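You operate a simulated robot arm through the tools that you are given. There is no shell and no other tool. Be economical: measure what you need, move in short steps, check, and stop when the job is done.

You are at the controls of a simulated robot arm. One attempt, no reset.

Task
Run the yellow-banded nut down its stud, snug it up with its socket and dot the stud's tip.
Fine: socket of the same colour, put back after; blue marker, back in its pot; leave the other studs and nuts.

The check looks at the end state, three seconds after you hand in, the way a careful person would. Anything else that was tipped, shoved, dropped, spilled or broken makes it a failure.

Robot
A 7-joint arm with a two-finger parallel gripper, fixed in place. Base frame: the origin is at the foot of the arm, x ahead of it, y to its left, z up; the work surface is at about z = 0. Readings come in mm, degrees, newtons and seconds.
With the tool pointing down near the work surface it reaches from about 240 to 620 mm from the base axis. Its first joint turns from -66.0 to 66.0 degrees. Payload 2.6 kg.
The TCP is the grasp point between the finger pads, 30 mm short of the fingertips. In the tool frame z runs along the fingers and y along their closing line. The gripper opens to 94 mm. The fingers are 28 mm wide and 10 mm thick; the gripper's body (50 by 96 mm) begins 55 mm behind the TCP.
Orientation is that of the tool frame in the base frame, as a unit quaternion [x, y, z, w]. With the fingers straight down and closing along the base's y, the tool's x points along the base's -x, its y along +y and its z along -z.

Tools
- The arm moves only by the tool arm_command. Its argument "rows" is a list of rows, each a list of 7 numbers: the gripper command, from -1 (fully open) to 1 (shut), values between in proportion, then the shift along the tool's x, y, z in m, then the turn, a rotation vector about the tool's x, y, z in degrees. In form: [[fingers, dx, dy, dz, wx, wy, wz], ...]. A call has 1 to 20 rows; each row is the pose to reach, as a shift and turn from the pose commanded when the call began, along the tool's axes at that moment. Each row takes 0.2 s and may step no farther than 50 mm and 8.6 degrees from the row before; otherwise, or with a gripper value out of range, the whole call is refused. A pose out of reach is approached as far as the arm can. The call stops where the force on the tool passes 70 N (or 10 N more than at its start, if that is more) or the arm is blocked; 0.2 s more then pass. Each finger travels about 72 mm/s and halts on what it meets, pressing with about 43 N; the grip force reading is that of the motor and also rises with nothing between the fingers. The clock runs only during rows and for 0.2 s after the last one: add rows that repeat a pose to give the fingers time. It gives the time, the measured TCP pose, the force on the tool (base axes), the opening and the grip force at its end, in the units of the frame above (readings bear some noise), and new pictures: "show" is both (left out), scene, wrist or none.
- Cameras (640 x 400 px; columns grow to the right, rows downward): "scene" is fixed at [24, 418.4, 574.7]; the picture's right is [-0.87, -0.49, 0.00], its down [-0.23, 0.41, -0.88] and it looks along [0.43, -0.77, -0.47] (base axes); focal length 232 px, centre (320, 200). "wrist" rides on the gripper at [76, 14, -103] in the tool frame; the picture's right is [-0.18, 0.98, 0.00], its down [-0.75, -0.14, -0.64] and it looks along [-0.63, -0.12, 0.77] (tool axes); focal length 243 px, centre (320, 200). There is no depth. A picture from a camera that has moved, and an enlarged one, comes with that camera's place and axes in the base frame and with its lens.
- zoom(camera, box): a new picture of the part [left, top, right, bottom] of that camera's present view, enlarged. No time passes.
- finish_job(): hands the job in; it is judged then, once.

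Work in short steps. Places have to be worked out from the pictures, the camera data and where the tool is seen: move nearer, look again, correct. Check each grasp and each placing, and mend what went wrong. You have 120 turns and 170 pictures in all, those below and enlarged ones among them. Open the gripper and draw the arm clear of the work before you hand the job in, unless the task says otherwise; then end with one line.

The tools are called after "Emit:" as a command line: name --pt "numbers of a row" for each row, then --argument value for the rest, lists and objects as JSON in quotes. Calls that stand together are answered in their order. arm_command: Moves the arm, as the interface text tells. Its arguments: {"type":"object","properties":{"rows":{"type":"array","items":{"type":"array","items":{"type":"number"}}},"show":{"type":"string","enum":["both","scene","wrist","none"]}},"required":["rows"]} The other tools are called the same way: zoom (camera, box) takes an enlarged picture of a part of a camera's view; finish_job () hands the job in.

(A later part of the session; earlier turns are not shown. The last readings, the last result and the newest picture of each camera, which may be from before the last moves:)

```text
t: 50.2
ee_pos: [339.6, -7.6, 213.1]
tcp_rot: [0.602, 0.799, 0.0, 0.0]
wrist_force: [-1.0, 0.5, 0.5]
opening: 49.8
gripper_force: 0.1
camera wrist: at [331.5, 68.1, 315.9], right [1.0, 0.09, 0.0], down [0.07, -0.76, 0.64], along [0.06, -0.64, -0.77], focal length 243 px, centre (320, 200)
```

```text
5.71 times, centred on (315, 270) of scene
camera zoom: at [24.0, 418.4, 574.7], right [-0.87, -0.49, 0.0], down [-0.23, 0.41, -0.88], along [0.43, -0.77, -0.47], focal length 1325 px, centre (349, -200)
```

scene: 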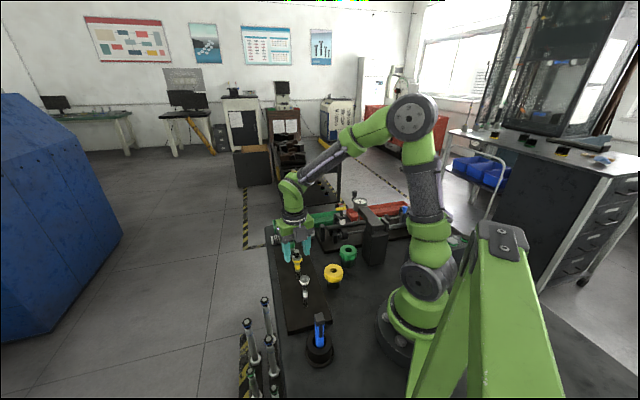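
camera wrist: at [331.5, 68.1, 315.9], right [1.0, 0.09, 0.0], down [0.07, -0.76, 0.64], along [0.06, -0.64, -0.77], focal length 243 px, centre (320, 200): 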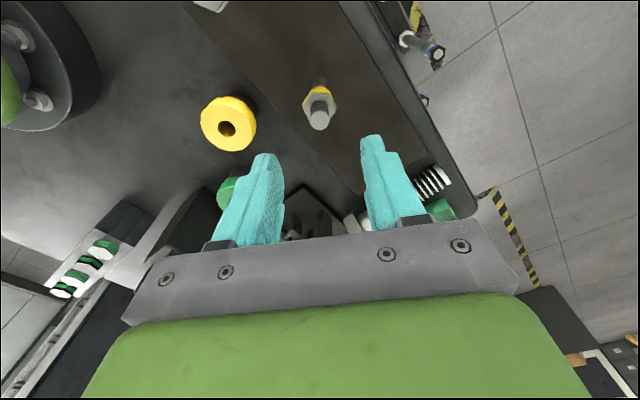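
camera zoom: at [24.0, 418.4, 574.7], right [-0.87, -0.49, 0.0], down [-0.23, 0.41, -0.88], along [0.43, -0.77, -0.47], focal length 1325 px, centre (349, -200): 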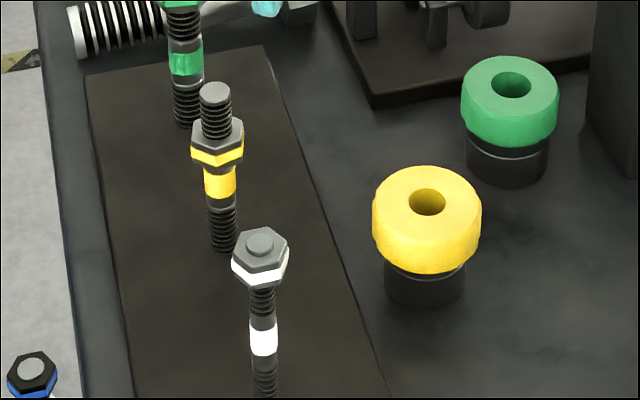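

The tip stands proud and the nut rests just above the band; the yellow socket is centred near (239.5, -53) with its top at z≈58. I'll return yaw to 0 and then move over the socket with the gripper wide.

Emit:
arm_command --pt "-1 0 0 0 0 0 -8.5" --pt "-1 0 0 0 0 0 -17" --pt "-1 0 0 0 0 0 -25.5" --pt "-1 0 0 0 0 0 -34" --pt "-1 0 0 0 0 0 -42.5" --pt "-1 0 0 0 0 0 -51" --pt "-1 0 0 0 0 0 -59.5" --pt "-1 0 0 0 0 0 -68" --pt "-1 0 0 0 0 0 -74.2" --pt "-1 0 0 0 0 0 -74.2" --show "none"

Emit:
arm_command --pt "-1 0.035 -0.015 0 0 0 0" --pt "-1 0.07 -0.03 0 0 0 0" --pt "-1 0.1 -0.045 0 0 0 0" --pt "-1 0.1 -0.045 0.02 0 0 0" --pt "-1 0.1 -0.045 0.03 0 0 0" --pt "-1 0.1 -0.045 0.03 0 0 0" --show "both"

Emit:
zoom --camera "wrist" --box '[220, 20, 420, 200]'

```text
t: 52.4
ee_pos: [339.3, -7.8, 214.1]
tcp_rot: [-0.003, 1.0, 0.0, 0.0]
wrist_force: [-0.2, -0.6, 0.7]
opening: 94.0
gripper_force: 0.0
```

```text
t: 53.8
ee_pos: [239.9, -53.4, 183.8]
tcp_rot: [-0.002, 1.0, 0.0, 0.0]
wrist_force: [0.0, -1.0, 0.1]
opening: 93.9
gripper_force: 0.1
camera wrist: at [162.6, -40.4, 286.3], right [0.18, 0.98, 0.0], down [0.75, -0.14, 0.64], along [0.63, -0.12, -0.77], focal length 243 px, centre (320, 200)
```

scene: 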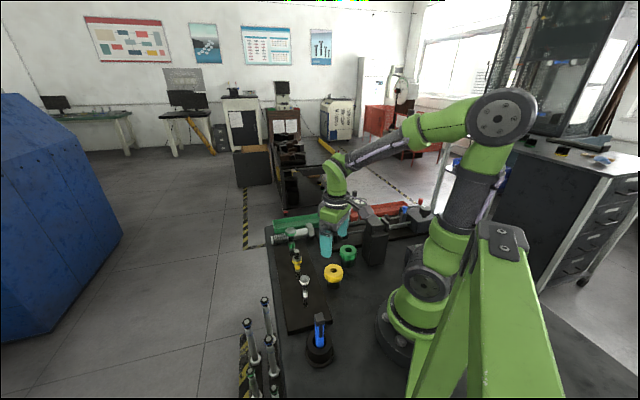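
wrist: 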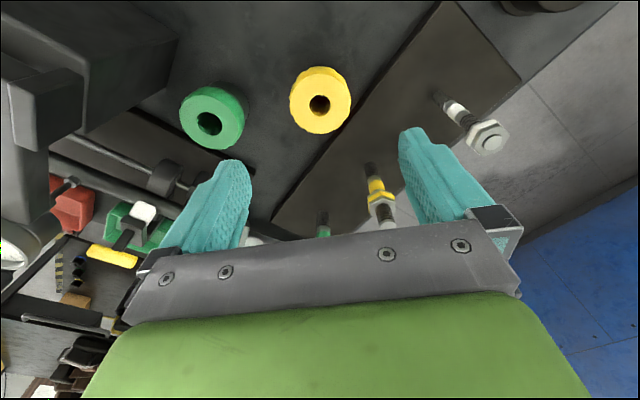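

```text
2.22 times, centred on (320, 110) of wrist
camera zoom: at [162.6, -40.4, 286.3], right [0.18, 0.98, 0.0], down [0.75, -0.14, 0.64], along [0.63, -0.12, -0.77], focal length 539 px, centre (320, 400)
```

zoom: 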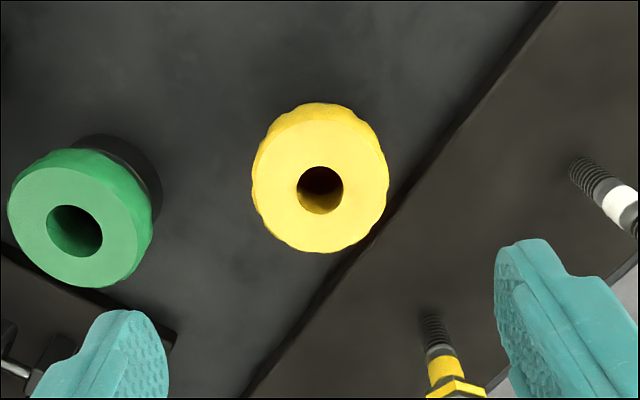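

The socket centre computes to about (238.6, -54.5), 56 mm across with a through hole of about 19 mm. I'll descend around it in two stages and close.

Emit:
arm_command --pt "-1 0.001 -0.001 0.03 0 0 0" --pt "-1 0.001 -0.001 0.06 0 0 0" --pt "-1 0.001 -0.001 0.08 0 0 0" --pt "-1 0.001 -0.001 0.08 0 0 0" --show "both"

Emit:
zoom --camera "scene" --box '[290, 220, 370, 300]'

```text
t: 54.8
ee_pos: [238.3, -55.8, 105.1]
tcp_rot: [-0.002, 1.0, 0.0, 0.0]
wrist_force: [1.5, -0.2, 0.3]
opening: 94.2
gripper_force: 0.0
camera wrist: at [159.7, -41.8, 207.8], right [0.18, 0.98, 0.0], down [0.75, -0.14, 0.64], along [0.63, -0.12, -0.77], focal length 243 px, centre (320, 200)
```

scene: 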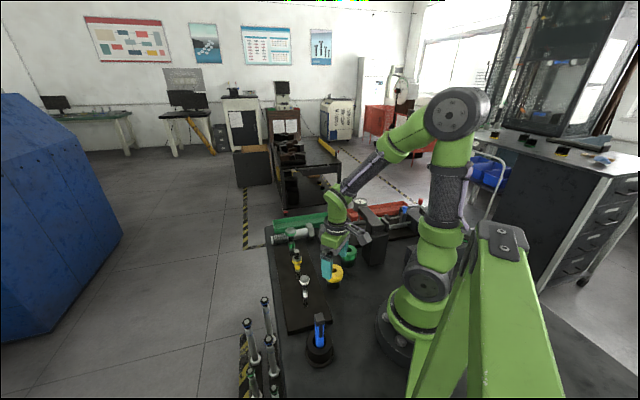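
wrist: 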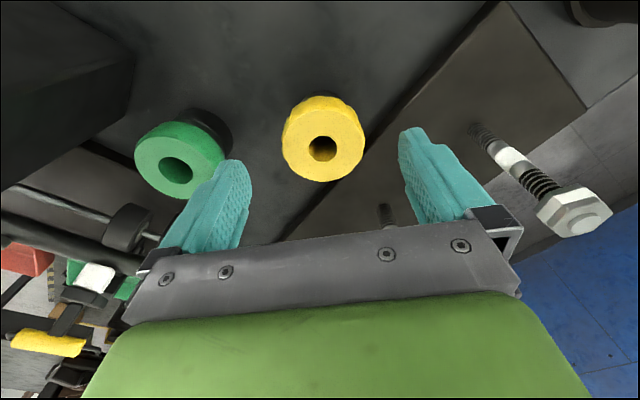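

```text
5.00 times, centred on (330, 260) of scene
camera zoom: at [24.0, 418.4, 574.7], right [-0.87, -0.49, 0.0], down [-0.23, 0.41, -0.88], along [0.43, -0.77, -0.47], focal length 1159 px, centre (270, -100)
```

zoom: 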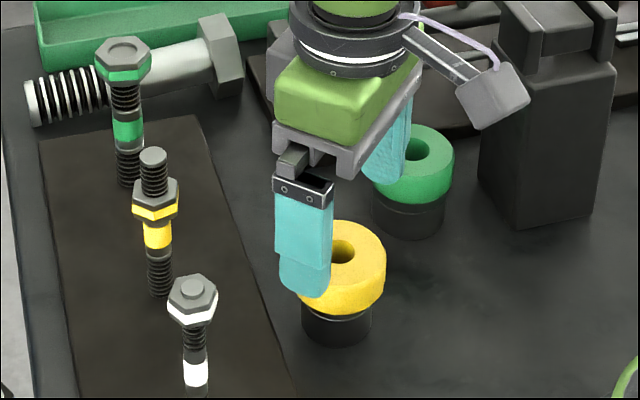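

Well centred (hole at 237.5, -55.4 against TCP 238.3, -55.8). Descend 43 mm and close.

Emit:
arm_command --pt "-1 0 0 0.02 0 0 0" --pt "-1 0 0 0.036 0 0 0" --pt "-1 0 0 0.043 0 0 0" --pt "-1 0 0 0.043 0 0 0" --pt "0.5 0 0 0.043 0 0 0" --pt "1 0 0 0.043 0 0 0" --pt "1 0 0 0.043 0 0 0" --show "both"

Emit:
zoom --camera "scene" --box '[290, 220, 370, 300]'

```text
t: 56.4
ee_pos: [239.3, -55.0, 60.7]
tcp_rot: [-0.002, 1.0, 0.0, 0.0]
wrist_force: [0.7, 0.4, -0.1]
opening: 57.8
gripper_force: 42.9
camera wrist: at [160.7, -40.4, 163.5], right [0.18, 0.98, 0.0], down [0.75, -0.14, 0.64], along [0.63, -0.12, -0.77], focal length 243 px, centre (320, 200)
```

scene: 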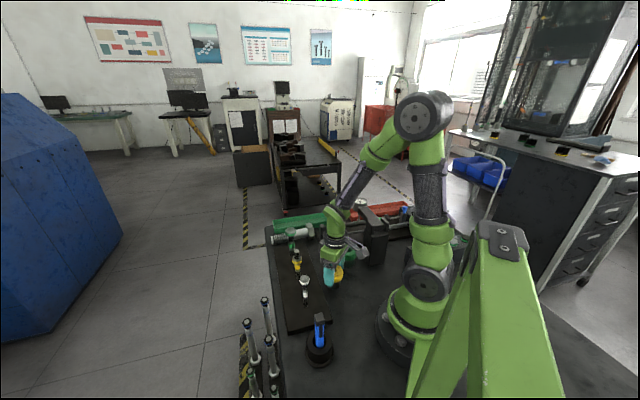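
wrist: 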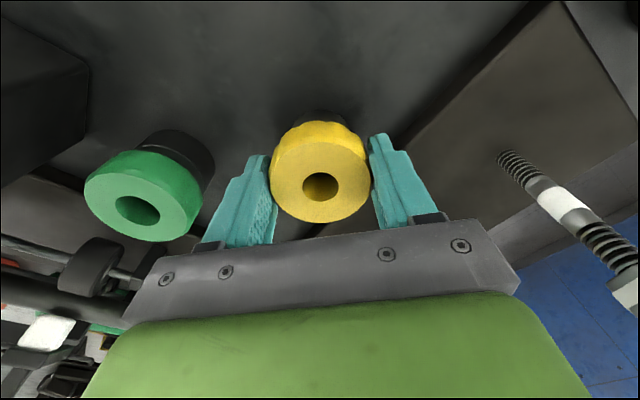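

```text
5.00 times, centred on (330, 260) of scene
camera zoom: at [24.0, 418.4, 574.7], right [-0.87, -0.49, 0.0], down [-0.23, 0.41, -0.88], along [0.43, -0.77, -0.47], focal length 1159 px, centre (270, -100)
```

zoom: 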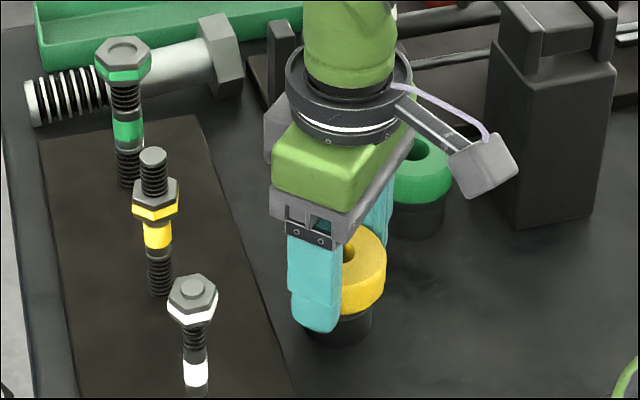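

Gripped at 57.8 mm without disturbing the view. Lift 140 mm straight up and see what comes with it.

Emit:
arm_command --pt "1 0 0 -0.01 0 0 0" --pt "1 0 0 -0.03 0 0 0" --pt "1 0 0 -0.065 0 0 0" --pt "1 0 0 -0.1 0 0 0" --pt "1 0 0 -0.13 0 0 0" --pt "1 0 0 -0.14 0 0 0" --pt "1 0 0 -0.14 0 0 0" --show "both"

Emit:
zoom --camera "scene" --box '[280, 200, 380, 300]'

Emit:
zoom --camera "wrist" --box '[220, 40, 460, 240]'

```text
t: 58.0
ee_pos: [238.2, -54.8, 200.3]
tcp_rot: [-0.002, 1.0, 0.001, -0.001]
wrist_force: [-0.3, 0.0, 0.1]
opening: 0.0
gripper_force: 32.8
camera wrist: at [160.4, -41.0, 303.7], right [0.18, 0.98, 0.0], down [0.75, -0.14, 0.64], along [0.63, -0.12, -0.77], focal length 243 px, centre (320, 200)
```

scene: 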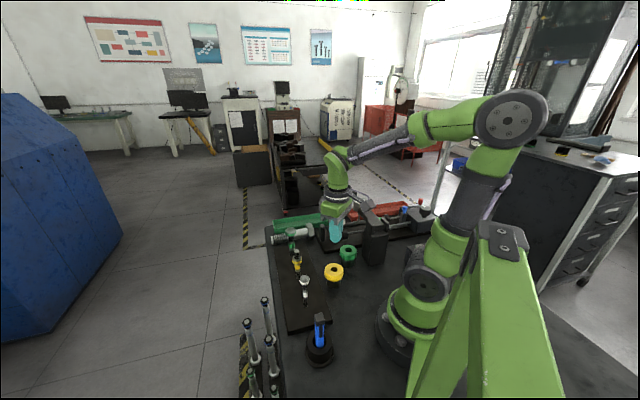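
wrist: 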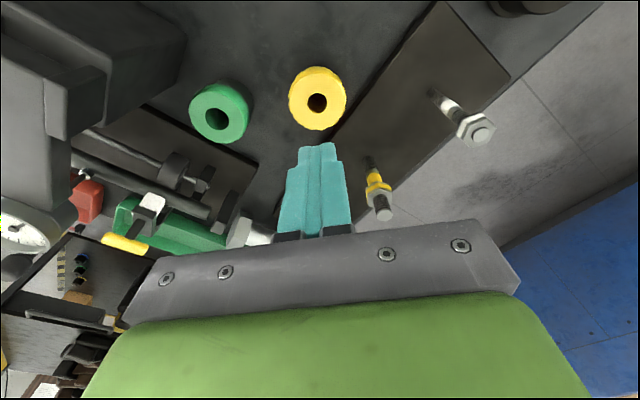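

```text
4.00 times, centred on (330, 250) of scene
camera zoom: at [24.0, 418.4, 574.7], right [-0.87, -0.49, 0.0], down [-0.23, 0.41, -0.88], along [0.43, -0.77, -0.47], focal length 927 px, centre (280, 0)
```

zoom: 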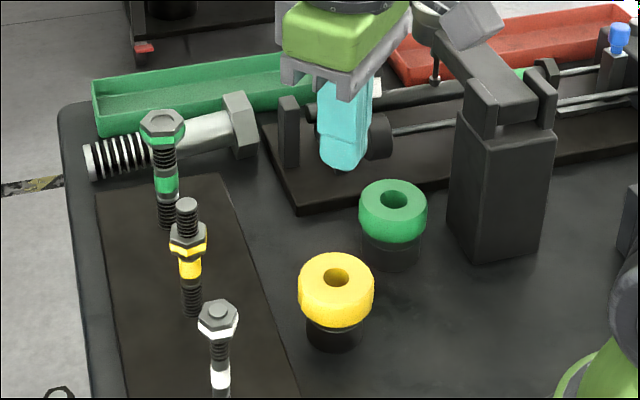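

```text
2.00 times, centred on (340, 140) of wrist
camera zoom: at [160.4, -41.0, 303.7], right [0.18, 0.98, 0.0], down [0.75, -0.14, 0.64], along [0.63, -0.12, -0.77], focal length 485 px, centre (280, 320)
```

zoom: 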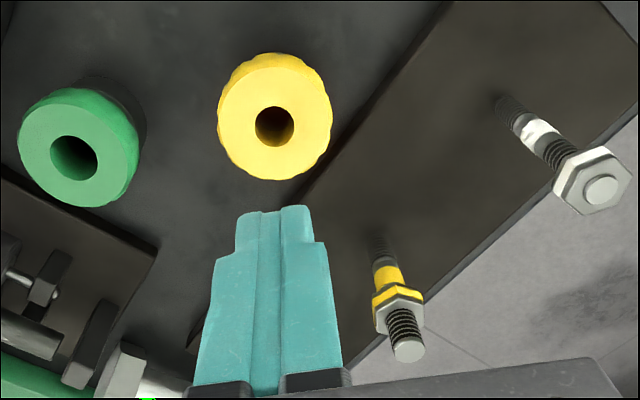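

The socket slipped out and is still on its stand; my grip was likely on its upper part only. I'll reopen, come back down closer and check centring first.

Emit:
arm_command --pt "-1 0 0 0 0 0 0" --pt "-1 0 0 0 0 0 0" --pt "-1 0 0 0 0 0 0" --pt "-1 0 0 0 0 0 0" --pt "-1 0 0 0.035 0 0 0" --pt "-1 0 0 0.07 0 0 0" --pt "-1 0 0 0.095 0 0 0" --pt "-1 0 0 0.095 0 0 0" --show "both"

Emit:
zoom --camera "wrist" --box '[220, 80, 420, 240]'

Emit:
zoom --camera "scene" --box '[300, 245, 360, 305]'

```text
t: 59.8
ee_pos: [239.0, -54.7, 104.7]
tcp_rot: [-0.002, 1.0, 0.001, -0.001]
wrist_force: [-0.2, -0.1, -0.2]
opening: 93.9
gripper_force: 0.1
camera wrist: at [162.3, -40.5, 208.2], right [0.18, 0.98, 0.0], down [0.75, -0.14, 0.64], along [0.63, -0.12, -0.77], focal length 243 px, centre (320, 200)
```

scene: 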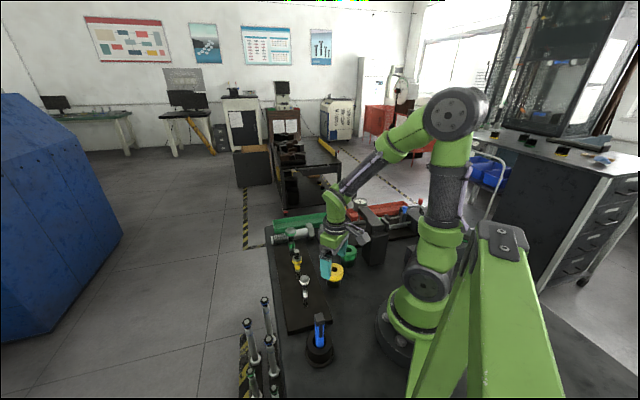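
wrist: 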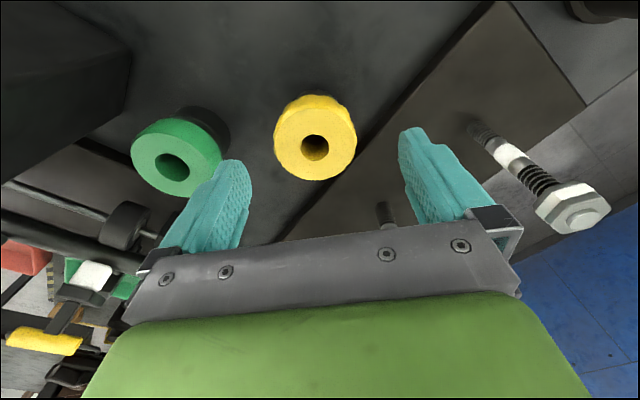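

```text
2.50 times, centred on (320, 160) of wrist
camera zoom: at [162.3, -40.5, 208.2], right [0.18, 0.98, 0.0], down [0.75, -0.14, 0.64], along [0.63, -0.12, -0.77], focal length 606 px, centre (320, 300)
```

zoom: 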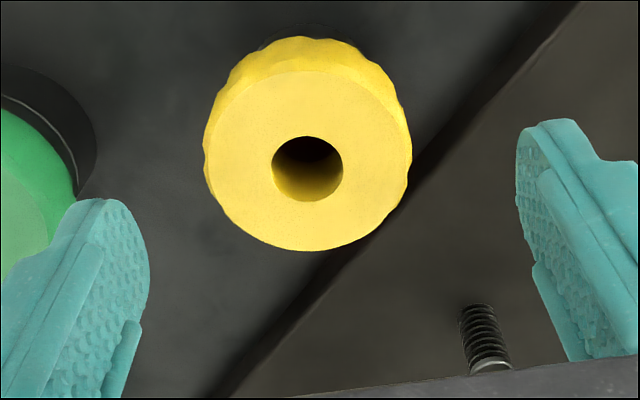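

```text
6.67 times, centred on (330, 275) of scene
camera zoom: at [24.0, 418.4, 574.7], right [-0.87, -0.49, 0.0], down [-0.23, 0.41, -0.88], along [0.43, -0.77, -0.47], focal length 1546 px, centre (253, -300)
```

zoom: 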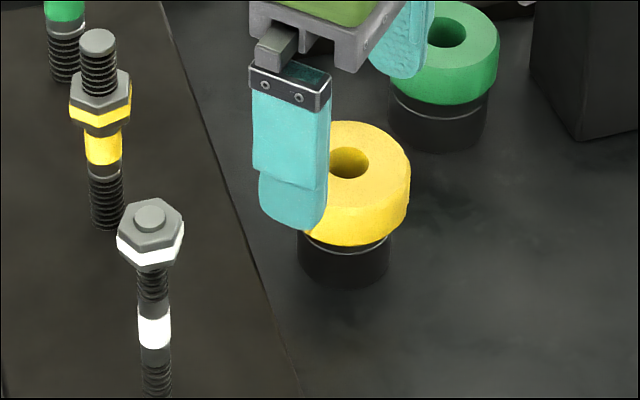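

The socket has shifted about 3 mm, now at (239, -58.5). I'll recentre, go lower (TCP z about 49) so the pads' middle holds the ring, close with settling time, and lift only a few mm to feel it.

Emit:
arm_command --pt "-1 0 -0.0037 0.02 0 0 0" --pt "-1 0 -0.0037 0.04 0 0 0" --pt "-1 0 -0.0037 0.055 0 0 0" --pt "-1 0 -0.0037 0.055 0 0 0" --pt "0 0 -0.0037 0.055 0 0 0" --pt "1 0 -0.0037 0.055 0 0 0" --pt "1 0 -0.0037 0.055 0 0 0" --pt "1 0 -0.0037 0.055 0 0 0" --pt "1 0 -0.0037 0.055 0 0 0" --show "none"

Emit:
arm_command --pt "1 0 0 -0.001 0 0 0" --pt "1 0 0 -0.002 0 0 0" --pt "1 0 0 -0.003 0 0 0" --show "both"

Emit:
zoom --camera "scene" --box '[300, 245, 360, 305]'

```text
t: 61.8
ee_pos: [238.5, -56.5, 51.8]
tcp_rot: [-0.002, 1.0, 0.0, -0.001]
wrist_force: [-0.7, 0.3, 0.7]
opening: 57.8
gripper_force: 43.3
```

```text
t: 62.6
ee_pos: [239.0, -57.8, 54.5]
tcp_rot: [-0.002, 1.0, 0.0, 0.0]
wrist_force: [0.5, 0.3, -2.5]
opening: 57.8
gripper_force: 43.1
camera wrist: at [161.4, -44.4, 156.6], right [0.18, 0.98, 0.0], down [0.75, -0.14, 0.64], along [0.63, -0.12, -0.77], focal length 243 px, centre (320, 200)
```

scene: 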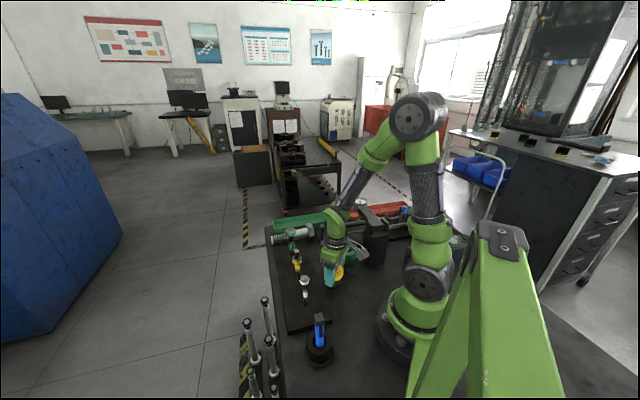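
wrist: 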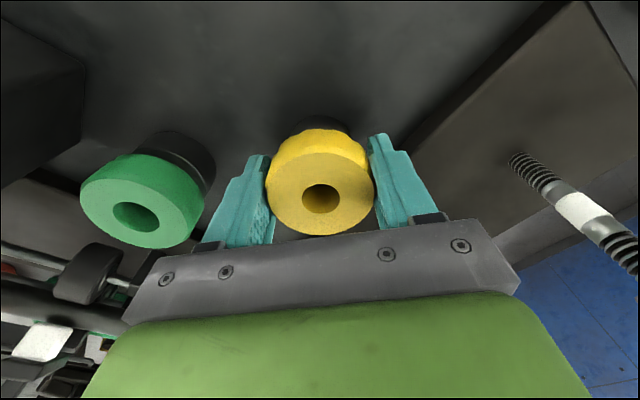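

```text
6.67 times, centred on (330, 275) of scene
camera zoom: at [24.0, 418.4, 574.7], right [-0.87, -0.49, 0.0], down [-0.23, 0.41, -0.88], along [0.43, -0.77, -0.47], focal length 1546 px, centre (253, -300)
```

zoom: 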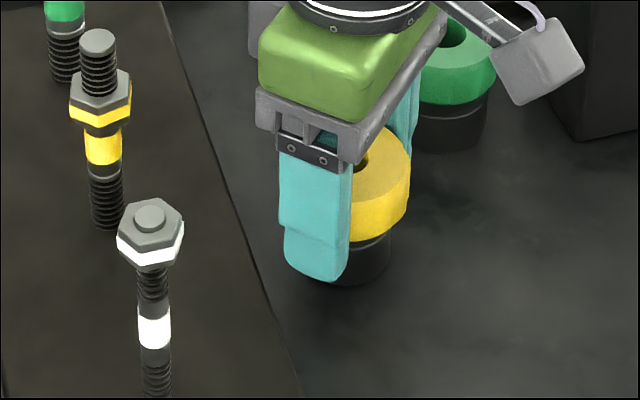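

It reads about -2.5 N of load, so the socket seems to be coming along. Lift slowly 30 mm more.

Emit:
arm_command --pt "1 0 0 -0.003 0 0 0" --pt "1 0 0 -0.006 0 0 0" --pt "1 0 0 -0.01 0 0 0" --pt "1 0 0 -0.015 0 0 0" --pt "1 0 0 -0.02 0 0 0" --pt "1 0 0 -0.025 0 0 0" --pt "1 0 0 -0.03 0 0 0" --show "wrist"

Emit:
zoom --camera "scene" --box '[300, 245, 360, 305]'

```text
t: 64.2
ee_pos: [239.5, -58.2, 82.6]
tcp_rot: [-0.002, 1.0, 0.0, -0.001]
wrist_force: [-0.1, 0.1, -2.9]
opening: 57.6
gripper_force: 42.6
camera wrist: at [161.5, -44.6, 185.9], right [0.18, 0.98, 0.0], down [0.75, -0.14, 0.64], along [0.63, -0.12, -0.77], focal length 243 px, centre (320, 200)
```

wrist: 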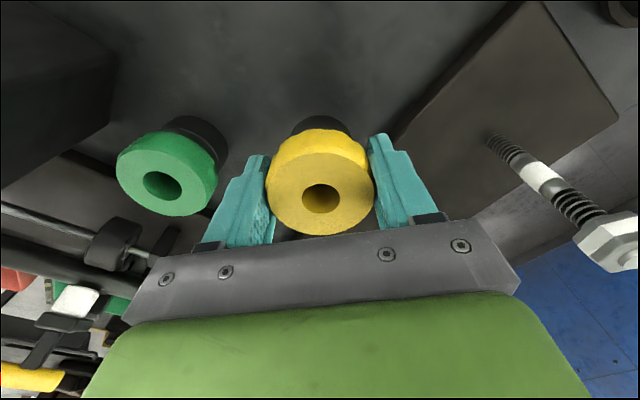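

```text
6.67 times, centred on (330, 275) of scene
camera zoom: at [24.0, 418.4, 574.7], right [-0.87, -0.49, 0.0], down [-0.23, 0.41, -0.88], along [0.43, -0.77, -0.47], focal length 1546 px, centre (253, -300)
```

zoom: 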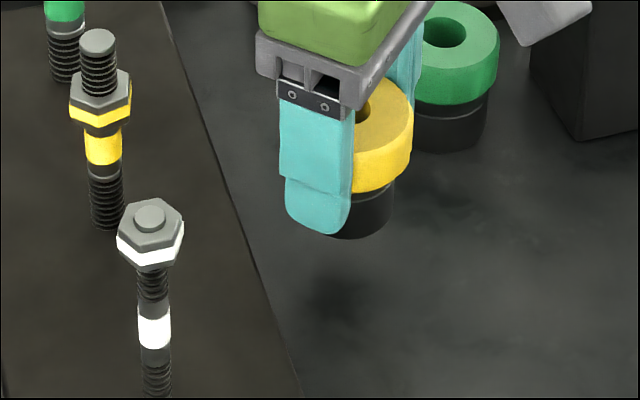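

The socket is one piece (ring plus black skirt), now airborne with its bottom about 50.5 mm below the TCP. Lift it to z≈195.

Emit:
arm_command --pt "1 0 0 -0.008 0 0 0" --pt "1 0 0 -0.018 0 0 0" --pt "1 0 0 -0.03 0 0 0" --pt "1 0 0 -0.043 0 0 0" --pt "1 0 0 -0.056 0 0 0" --pt "1 0 0 -0.07 0 0 0" --pt "1 0 0 -0.084 0 0 0" --pt "1 0 0 -0.098 0 0 0" --pt "1 0 0 -0.108 0 0 0" --pt "1 0 0 -0.112 0 0 0" --pt "1 0 0 -0.112 0 0 0" --show "both"

Emit:
zoom --camera "wrist" --box '[220, 80, 420, 240]'

Emit:
zoom --camera "scene" --box '[280, 200, 380, 300]'

```text
t: 66.6
ee_pos: [239.3, -59.0, 194.9]
tcp_rot: [-0.002, 1.0, 0.0, 0.0]
wrist_force: [-0.1, 0.6, -3.1]
opening: 57.9
gripper_force: 43.1
camera wrist: at [161.4, -45.0, 298.6], right [0.18, 0.98, 0.0], down [0.75, -0.14, 0.64], along [0.63, -0.12, -0.77], focal length 243 px, centre (320, 200)
```

scene: 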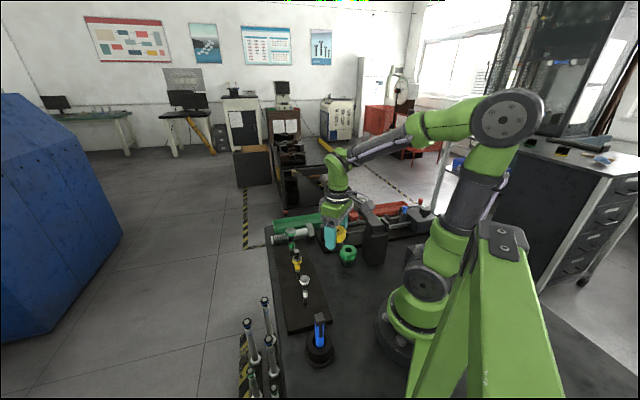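
wrist: 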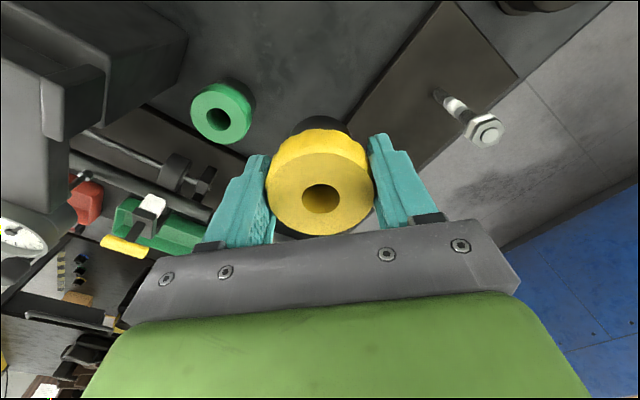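

```text
2.50 times, centred on (320, 160) of wrist
camera zoom: at [161.4, -45.0, 298.6], right [0.18, 0.98, 0.0], down [0.75, -0.14, 0.64], along [0.63, -0.12, -0.77], focal length 606 px, centre (320, 300)
```

zoom: 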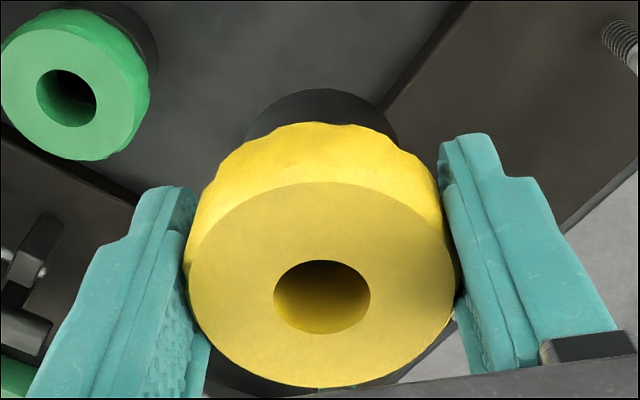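

```text
4.00 times, centred on (330, 250) of scene
camera zoom: at [24.0, 418.4, 574.7], right [-0.87, -0.49, 0.0], down [-0.23, 0.41, -0.88], along [0.43, -0.77, -0.47], focal length 927 px, centre (280, 0)
```

zoom: 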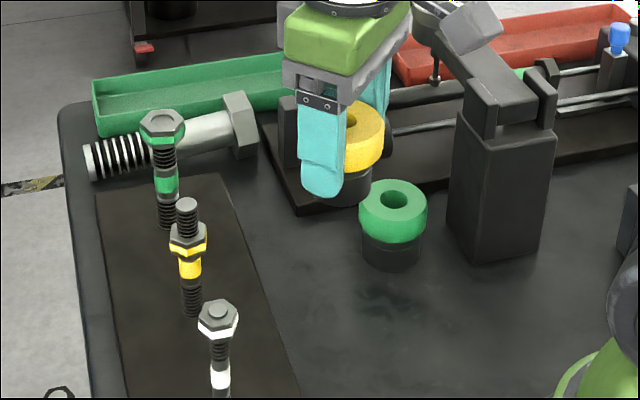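

The socket hangs centred in the gripper. By commanded displacement the stud lies at +101, +49.7 mm from here; move over it at this height.

Emit:
arm_command --pt "1 -0.01 0.005 0 0 0 0" --pt "1 -0.025 0.0123 0 0 0 0" --pt "1 -0.04 0.0197 0 0 0 0" --pt "1 -0.055 0.027 0 0 0 0" --pt "1 -0.07 0.0345 0 0 0 0" --pt "1 -0.085 0.042 0 0 0 0" --pt "1 -0.096 0.047 0 0 0 0" --pt "1 -0.101 0.0497 0 0 0 0" --pt "1 -0.101 0.0497 0 0 0 0" --show "both"

Emit:
zoom --camera "scene" --box '[270, 210, 330, 290]'

Emit:
zoom --camera "wrist" --box '[220, 80, 420, 240]'

```text
t: 68.6
ee_pos: [340.3, -7.2, 194.3]
tcp_rot: [-0.003, 1.0, -0.001, 0.001]
wrist_force: [-0.3, -1.0, -2.8]
opening: 57.8
gripper_force: 43.1
camera wrist: at [261.9, 5.3, 298.2], right [0.18, 0.98, 0.0], down [0.75, -0.14, 0.64], along [0.63, -0.12, -0.77], focal length 243 px, centre (320, 200)
```

scene: 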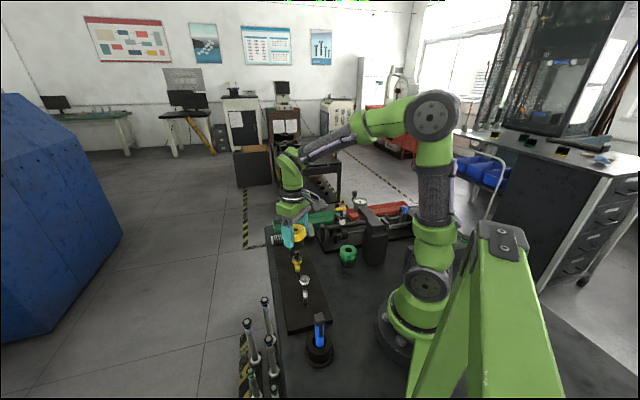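
wrist: 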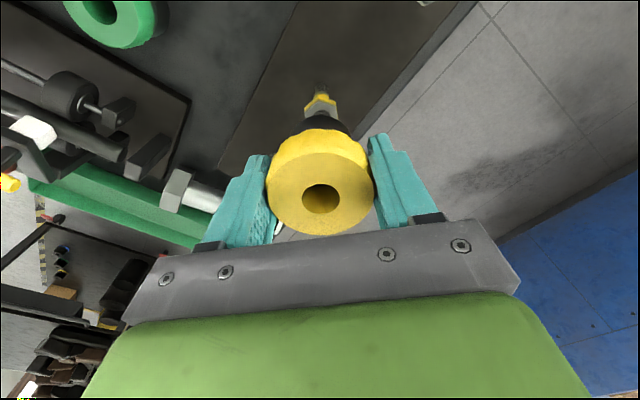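

```text
5.00 times, centred on (300, 250) of scene
camera zoom: at [24.0, 418.4, 574.7], right [-0.87, -0.49, 0.0], down [-0.23, 0.41, -0.88], along [0.43, -0.77, -0.47], focal length 1159 px, centre (420, -50)
```

zoom: 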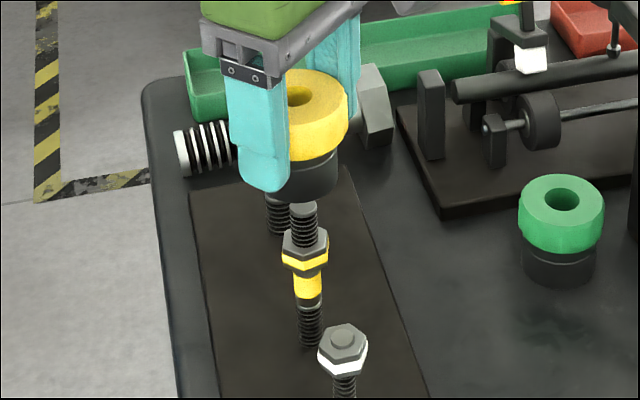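

```text
2.50 times, centred on (320, 160) of wrist
camera zoom: at [261.9, 5.3, 298.2], right [0.18, 0.98, 0.0], down [0.75, -0.14, 0.64], along [0.63, -0.12, -0.77], focal length 606 px, centre (320, 300)
```

zoom: 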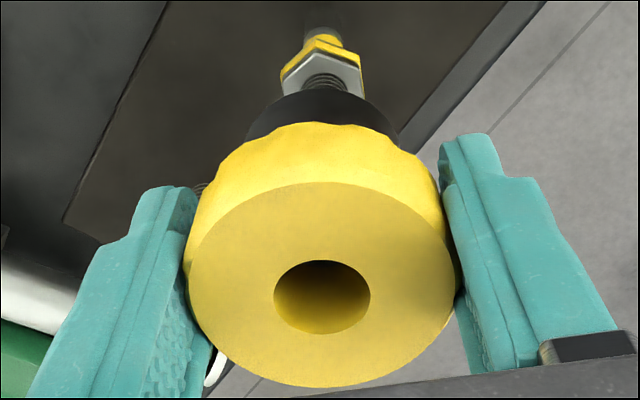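

The skirt is right above the stud. Descend 36 mm gently, so the tip enters the socket, watching force.

Emit:
arm_command --pt "1 0 0 0.006 0 0 0" --pt "1 0 0 0.012 0 0 0" --pt "1 0 0 0.018 0 0 0" --pt "1 0 0 0.023 0 0 0" --pt "1 0 0 0.028 0 0 0" --pt "1 0 0 0.032 0 0 0" --pt "1 0 0 0.036 0 0 0" --pt "1 0 0 0.036 0 0 0" --show "both"

Emit:
zoom --camera "scene" --box '[270, 210, 330, 290]'

Emit:
zoom --camera "wrist" --box '[220, 80, 420, 240]'

```text
t: 70.4
ee_pos: [339.5, -8.0, 159.5]
tcp_rot: [-0.002, 1.0, 0.0, 0.0]
wrist_force: [-0.1, -0.8, -2.9]
opening: 57.6
gripper_force: 43.0
camera wrist: at [262.1, 5.5, 262.5], right [0.18, 0.98, 0.0], down [0.75, -0.14, 0.64], along [0.63, -0.12, -0.77], focal length 243 px, centre (320, 200)
```

scene: 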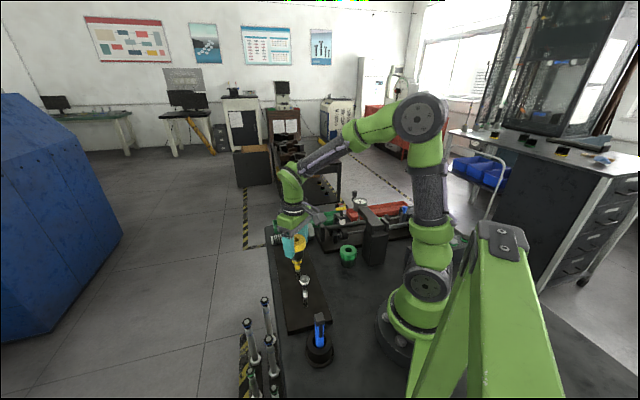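
wrist: 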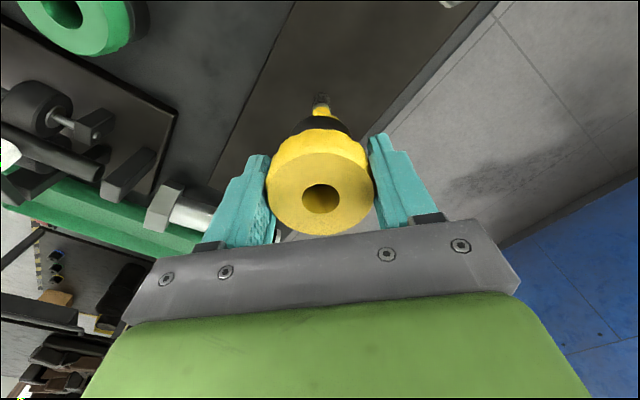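

```text
5.00 times, centred on (300, 250) of scene
camera zoom: at [24.0, 418.4, 574.7], right [-0.87, -0.49, 0.0], down [-0.23, 0.41, -0.88], along [0.43, -0.77, -0.47], focal length 1159 px, centre (420, -50)
```

zoom: 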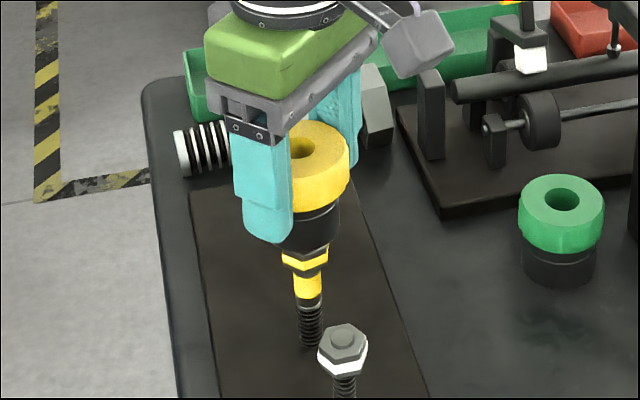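

```text
2.50 times, centred on (320, 160) of wrist
camera zoom: at [262.1, 5.5, 262.5], right [0.18, 0.98, 0.0], down [0.75, -0.14, 0.64], along [0.63, -0.12, -0.77], focal length 606 px, centre (320, 300)
```

zoom: 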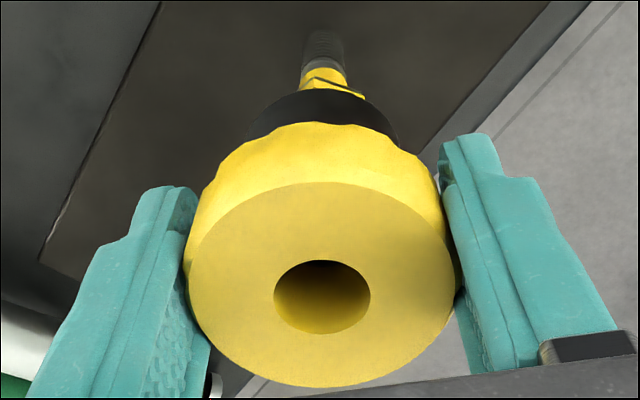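

No contact yet. Continue down 6 mm slowly to find the nut's top face.

Emit:
arm_command --pt "1 0 0 0.001 0 0 0" --pt "1 0 0 0.002 0 0 0" --pt "1 0 0 0.003 0 0 0" --pt "1 0 0 0.004 0 0 0" --pt "1 0 0 0.005 0 0 0" --pt "1 0 0 0.005 0 0 0" --show "none"

```text
t: 71.8
ee_pos: [340.1, -8.4, 154.9]
tcp_rot: [-0.002, 1.0, 0.0, 0.0]
wrist_force: [-0.6, 0.0, -2.9]
opening: 58.0
gripper_force: 43.3
```

Emit:
arm_command --pt "1 0 0 0.0007 0 0 0" --pt "1 0 0 0.0014 0 0 0" --pt "1 0 0 0.002 0 0 0" --pt "1 0 0 0.002 0 0 0" --show "none"

Emit:
zoom --camera "scene" --box '[270, 220, 320, 280]'

```text
t: 72.8
ee_pos: [339.6, -7.7, 153.3]
tcp_rot: [-0.001, 1.0, 0.0, 0.0]
wrist_force: [-4.0, 3.2, 2.6]
opening: 58.1
gripper_force: 43.1
```

```text
6.67 times, centred on (295, 250) of scene
camera zoom: at [24.0, 418.4, 574.7], right [-0.87, -0.49, 0.0], down [-0.23, 0.41, -0.88], along [0.43, -0.77, -0.47], focal length 1546 px, centre (487, -133)
```

zoom: 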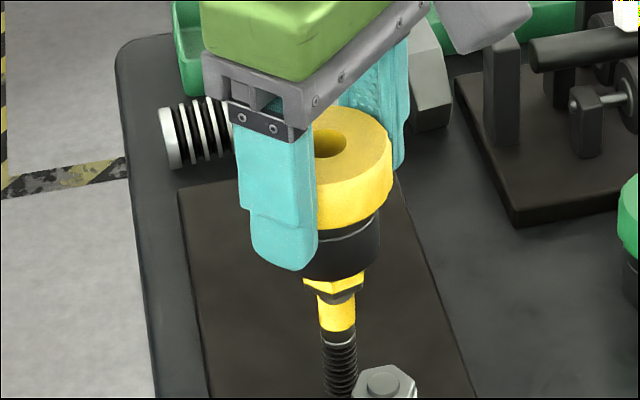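

Contact with the nut's top at TCP z≈153.3: the hex isn't aligned yet. Turn clockwise slowly under a light push to let the hex find the nut.

Emit:
arm_command --pt "1 0 0 0.0003 0 0 3" --pt "1 0 0 0.0003 0 0 6" --pt "1 0 0 0.0003 0 0 9" --pt "1 0 0 0.0003 0 0 12" --pt "1 0 0 0.0003 0 0 15" --show "none"

Emit:
arm_command --pt "1 0 0 0 0 0 3" --pt "1 0 0 0 0 0 6" --pt "1 0 0 0 0 0 9" --pt "1 0 0 0 0 0 12" --pt "1 0 0 0 0 0 15" --show "none"

```text
t: 74.0
ee_pos: [339.0, -8.2, 153.7]
tcp_rot: [0.128, 0.992, 0.002, 0.0]
wrist_force: [-7.2, 9.0, 4.2]
opening: 57.7
gripper_force: 43.0
```

```text
t: 75.2
ee_pos: [339.2, -7.2, 150.8]
tcp_rot: [0.258, 0.966, 0.001, 0.0]
wrist_force: [-9.6, 10.5, 9.5]
opening: 57.8
gripper_force: 43.0
```

Emit:
arm_command --pt "1 0 0 0 0 0 3" --pt "1 0 0 0 0 0 6" --pt "1 0 0 0 0 0 9" --pt "1 0 0 0 0 0 12" --pt "1 0 0 0 0 0 15" --show "none"

Emit:
arm_command --pt "1 0 0 0 0 0 3" --pt "1 0 0 0 0 0 6" --pt "1 0 0 0 0 0 9" --pt "1 0 0 0 0 0 12" --pt "1 0 0 0 0 0 15" --show "wrist"

Emit:
zoom --camera "wrist" --box '[220, 80, 420, 240]'

Emit:
zoom --camera "scene" --box '[270, 220, 320, 280]'

```text
t: 76.4
ee_pos: [339.7, -8.2, 152.4]
tcp_rot: [0.381, 0.924, -0.001, 0.0]
wrist_force: [-4.3, 14.6, 4.6]
opening: 57.8
gripper_force: 43.1
```

```text
t: 77.6
ee_pos: [339.2, -8.1, 151.2]
tcp_rot: [0.499, 0.867, 0.0, -0.001]
wrist_force: [-2.1, 13.5, 6.3]
opening: 57.7
gripper_force: 43.5
camera wrist: at [312.2, 64.6, 255.7], right [0.94, 0.33, 0.0], down [0.26, -0.72, 0.64], along [0.21, -0.6, -0.77], focal length 243 px, centre (320, 200)
```

wrist: 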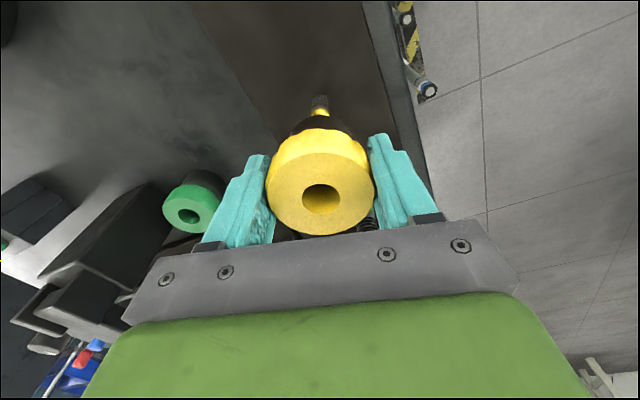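

```text
2.50 times, centred on (320, 160) of wrist
camera zoom: at [312.2, 64.6, 255.7], right [0.94, 0.33, 0.0], down [0.26, -0.72, 0.64], along [0.21, -0.6, -0.77], focal length 606 px, centre (320, 300)
```

zoom: 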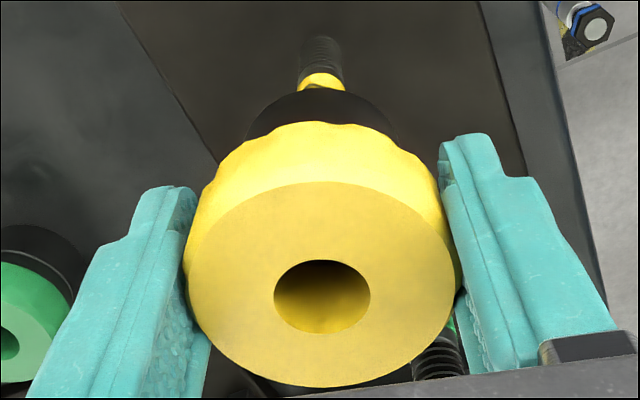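

```text
6.67 times, centred on (295, 250) of scene
camera zoom: at [23.9, 418.4, 574.6], right [-0.87, -0.49, 0.0], down [-0.23, 0.41, -0.88], along [0.43, -0.77, -0.47], focal length 1546 px, centre (487, -133)
```

zoom: 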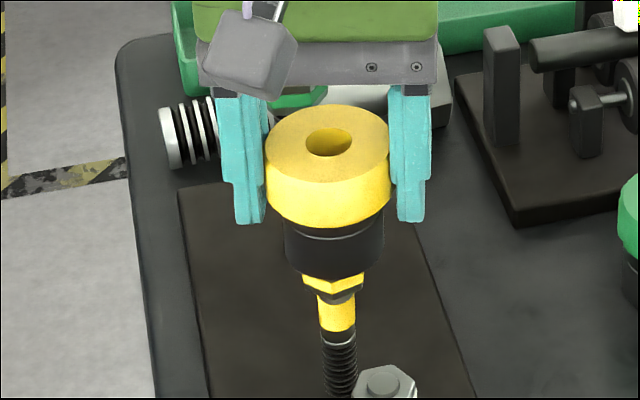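

After 60° no drop; a steady lateral push of about (-4, +13) N suggests the nut axis is about 0.4 mm toward +y. I'll shift that way, push a bit more, and sweep back counter-clockwise in small parts.

Emit:
arm_command --pt "1 0.0003 0.0001 -0.0004 0 0 0" --pt "1 0.0005 0.0001 -0.0004 0 0 0" --pt "1 0.0005 0.0001 0.0002 0 0 0" --pt "1 0.0005 0.0001 0.0002 0 0 0" --show "none"

Emit:
arm_command --pt "1 0 0 0 0 0 -3" --pt "1 0 0 0 0 0 -6" --pt "1 0 0 0 0 0 -9" --pt "1 0 0 0 0 0 -12" --pt "1 0 0 0 0 0 -15" --show "none"

Emit:
zoom --camera "scene" --box '[290, 245, 315, 275]'

```text
t: 78.6
ee_pos: [339.6, -7.3, 152.3]
tcp_rot: [0.499, 0.867, 0.0, 0.0]
wrist_force: [-5.3, 9.9, 16.1]
opening: 58.0
gripper_force: 43.6
```

```text
t: 79.8
ee_pos: [339.7, -7.5, 152.9]
tcp_rot: [0.38, 0.925, 0.001, 0.001]
wrist_force: [5.2, 14.3, 14.1]
opening: 57.4
gripper_force: 42.4
```

```text
13.33 times, centred on (302, 260) of scene
camera zoom: at [23.9, 418.4, 574.6], right [-0.87, -0.49, 0.0], down [-0.23, 0.41, -0.88], along [0.43, -0.77, -0.47], focal length 3091 px, centre (553, -600)
```

zoom: 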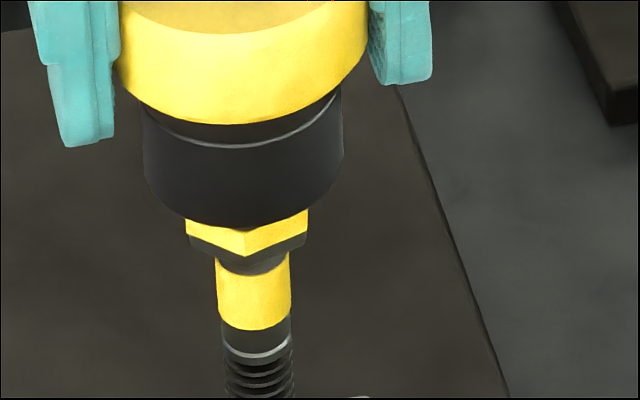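

Emit:
arm_command --pt "1 0 0 0 0 0 -3" --pt "1 0 0 0 0 0 -6" --pt "1 0 0 0 0 0 -9" --pt "1 0 0 0 0 0 -12" --pt "1 0 0 0 0 0 -15" --show "none"

Emit:
zoom --camera "scene" --box '[290, 245, 315, 275]'

Emit:
arm_command --pt "1 0 0 0 0 0 -3" --pt "1 0 0 0 0 0 -6" --pt "1 0 0 0 0 0 -9" --pt "1 0 0 0 0 0 -12" --pt "1 0 0 0 0 0 -15" --show "none"

Emit:
zoom --camera "scene" --box '[290, 245, 315, 275]'

```text
t: 81.0
ee_pos: [338.4, -8.1, 150.8]
tcp_rot: [0.256, 0.967, 0.0, 0.001]
wrist_force: [2.9, 10.5, 15.6]
opening: 58.0
gripper_force: 42.9
```

```text
13.33 times, centred on (302, 260) of scene
camera zoom: at [23.9, 418.4, 574.7], right [-0.87, -0.49, 0.0], down [-0.23, 0.41, -0.88], along [0.43, -0.77, -0.47], focal length 3091 px, centre (553, -600)
```

zoom: 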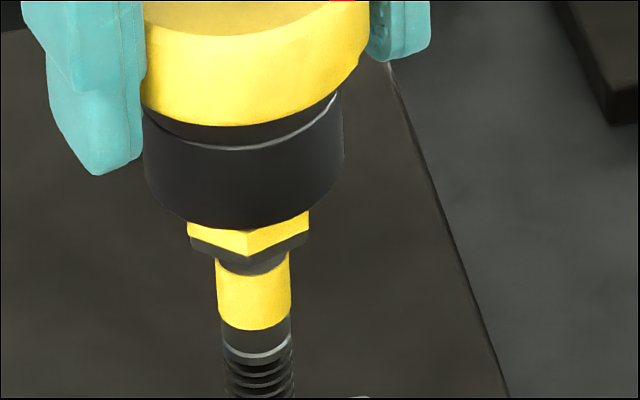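

```text
t: 82.2
ee_pos: [340.7, -7.6, 152.2]
tcp_rot: [0.127, 0.992, -0.001, -0.001]
wrist_force: [-0.8, 7.2, 9.8]
opening: 57.6
gripper_force: 43.1
```

```text
13.33 times, centred on (302, 260) of scene
camera zoom: at [23.9, 418.4, 574.7], right [-0.87, -0.49, 0.0], down [-0.23, 0.41, -0.88], along [0.43, -0.77, -0.47], focal length 3091 px, centre (553, -600)
```

zoom: 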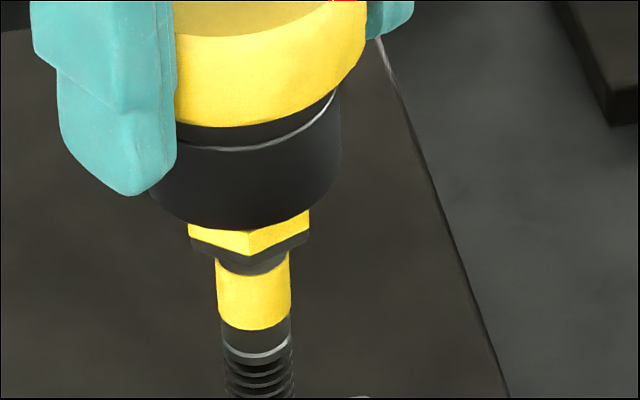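

The nut hardly moves while the socket sweeps. Continue the sweep to complete 60° and more.

Emit:
arm_command --pt "1 0 0 0 0 0 -3" --pt "1 0 0 0 0 0 -6" --pt "1 0 0 0 0 0 -9" --pt "1 0 0 0 0 0 -12" --pt "1 0 0 0 0 0 -15" --show "none"

Emit:
arm_command --pt "1 0 0 0 0 0 -3" --pt "1 0 0 0 0 0 -6" --pt "1 0 0 0 0 0 -9" --pt "1 0 0 0 0 0 -12" --pt "1 0 0 0 0 0 -15" --show "none"

Emit:
zoom --camera "scene" --box '[275, 225, 320, 275]'

```text
t: 83.4
ee_pos: [340.4, -7.8, 152.5]
tcp_rot: [-0.003, 1.0, 0.0, 0.001]
wrist_force: [-4.3, 7.1, 19.1]
opening: 57.5
gripper_force: 43.1
```

```text
t: 84.6
ee_pos: [339.0, -8.7, 152.7]
tcp_rot: [-0.133, 0.991, 0.0, 0.0]
wrist_force: [-1.7, 3.8, 15.5]
opening: 57.8
gripper_force: 43.7
```

```text
8.00 times, centred on (298, 250) of scene
camera zoom: at [23.9, 418.4, 574.7], right [-0.87, -0.49, 0.0], down [-0.23, 0.41, -0.88], along [0.43, -0.77, -0.47], focal length 1855 px, centre (500, -200)
```

zoom: 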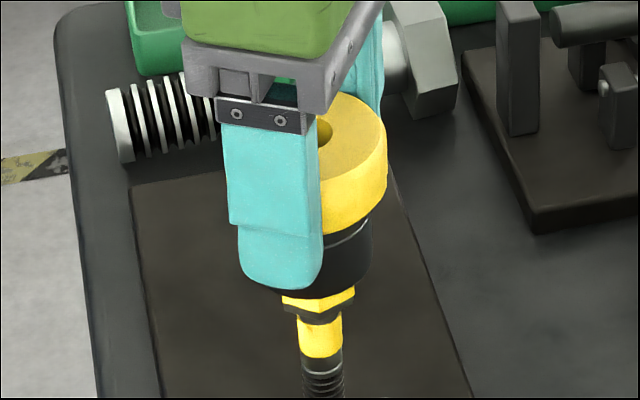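

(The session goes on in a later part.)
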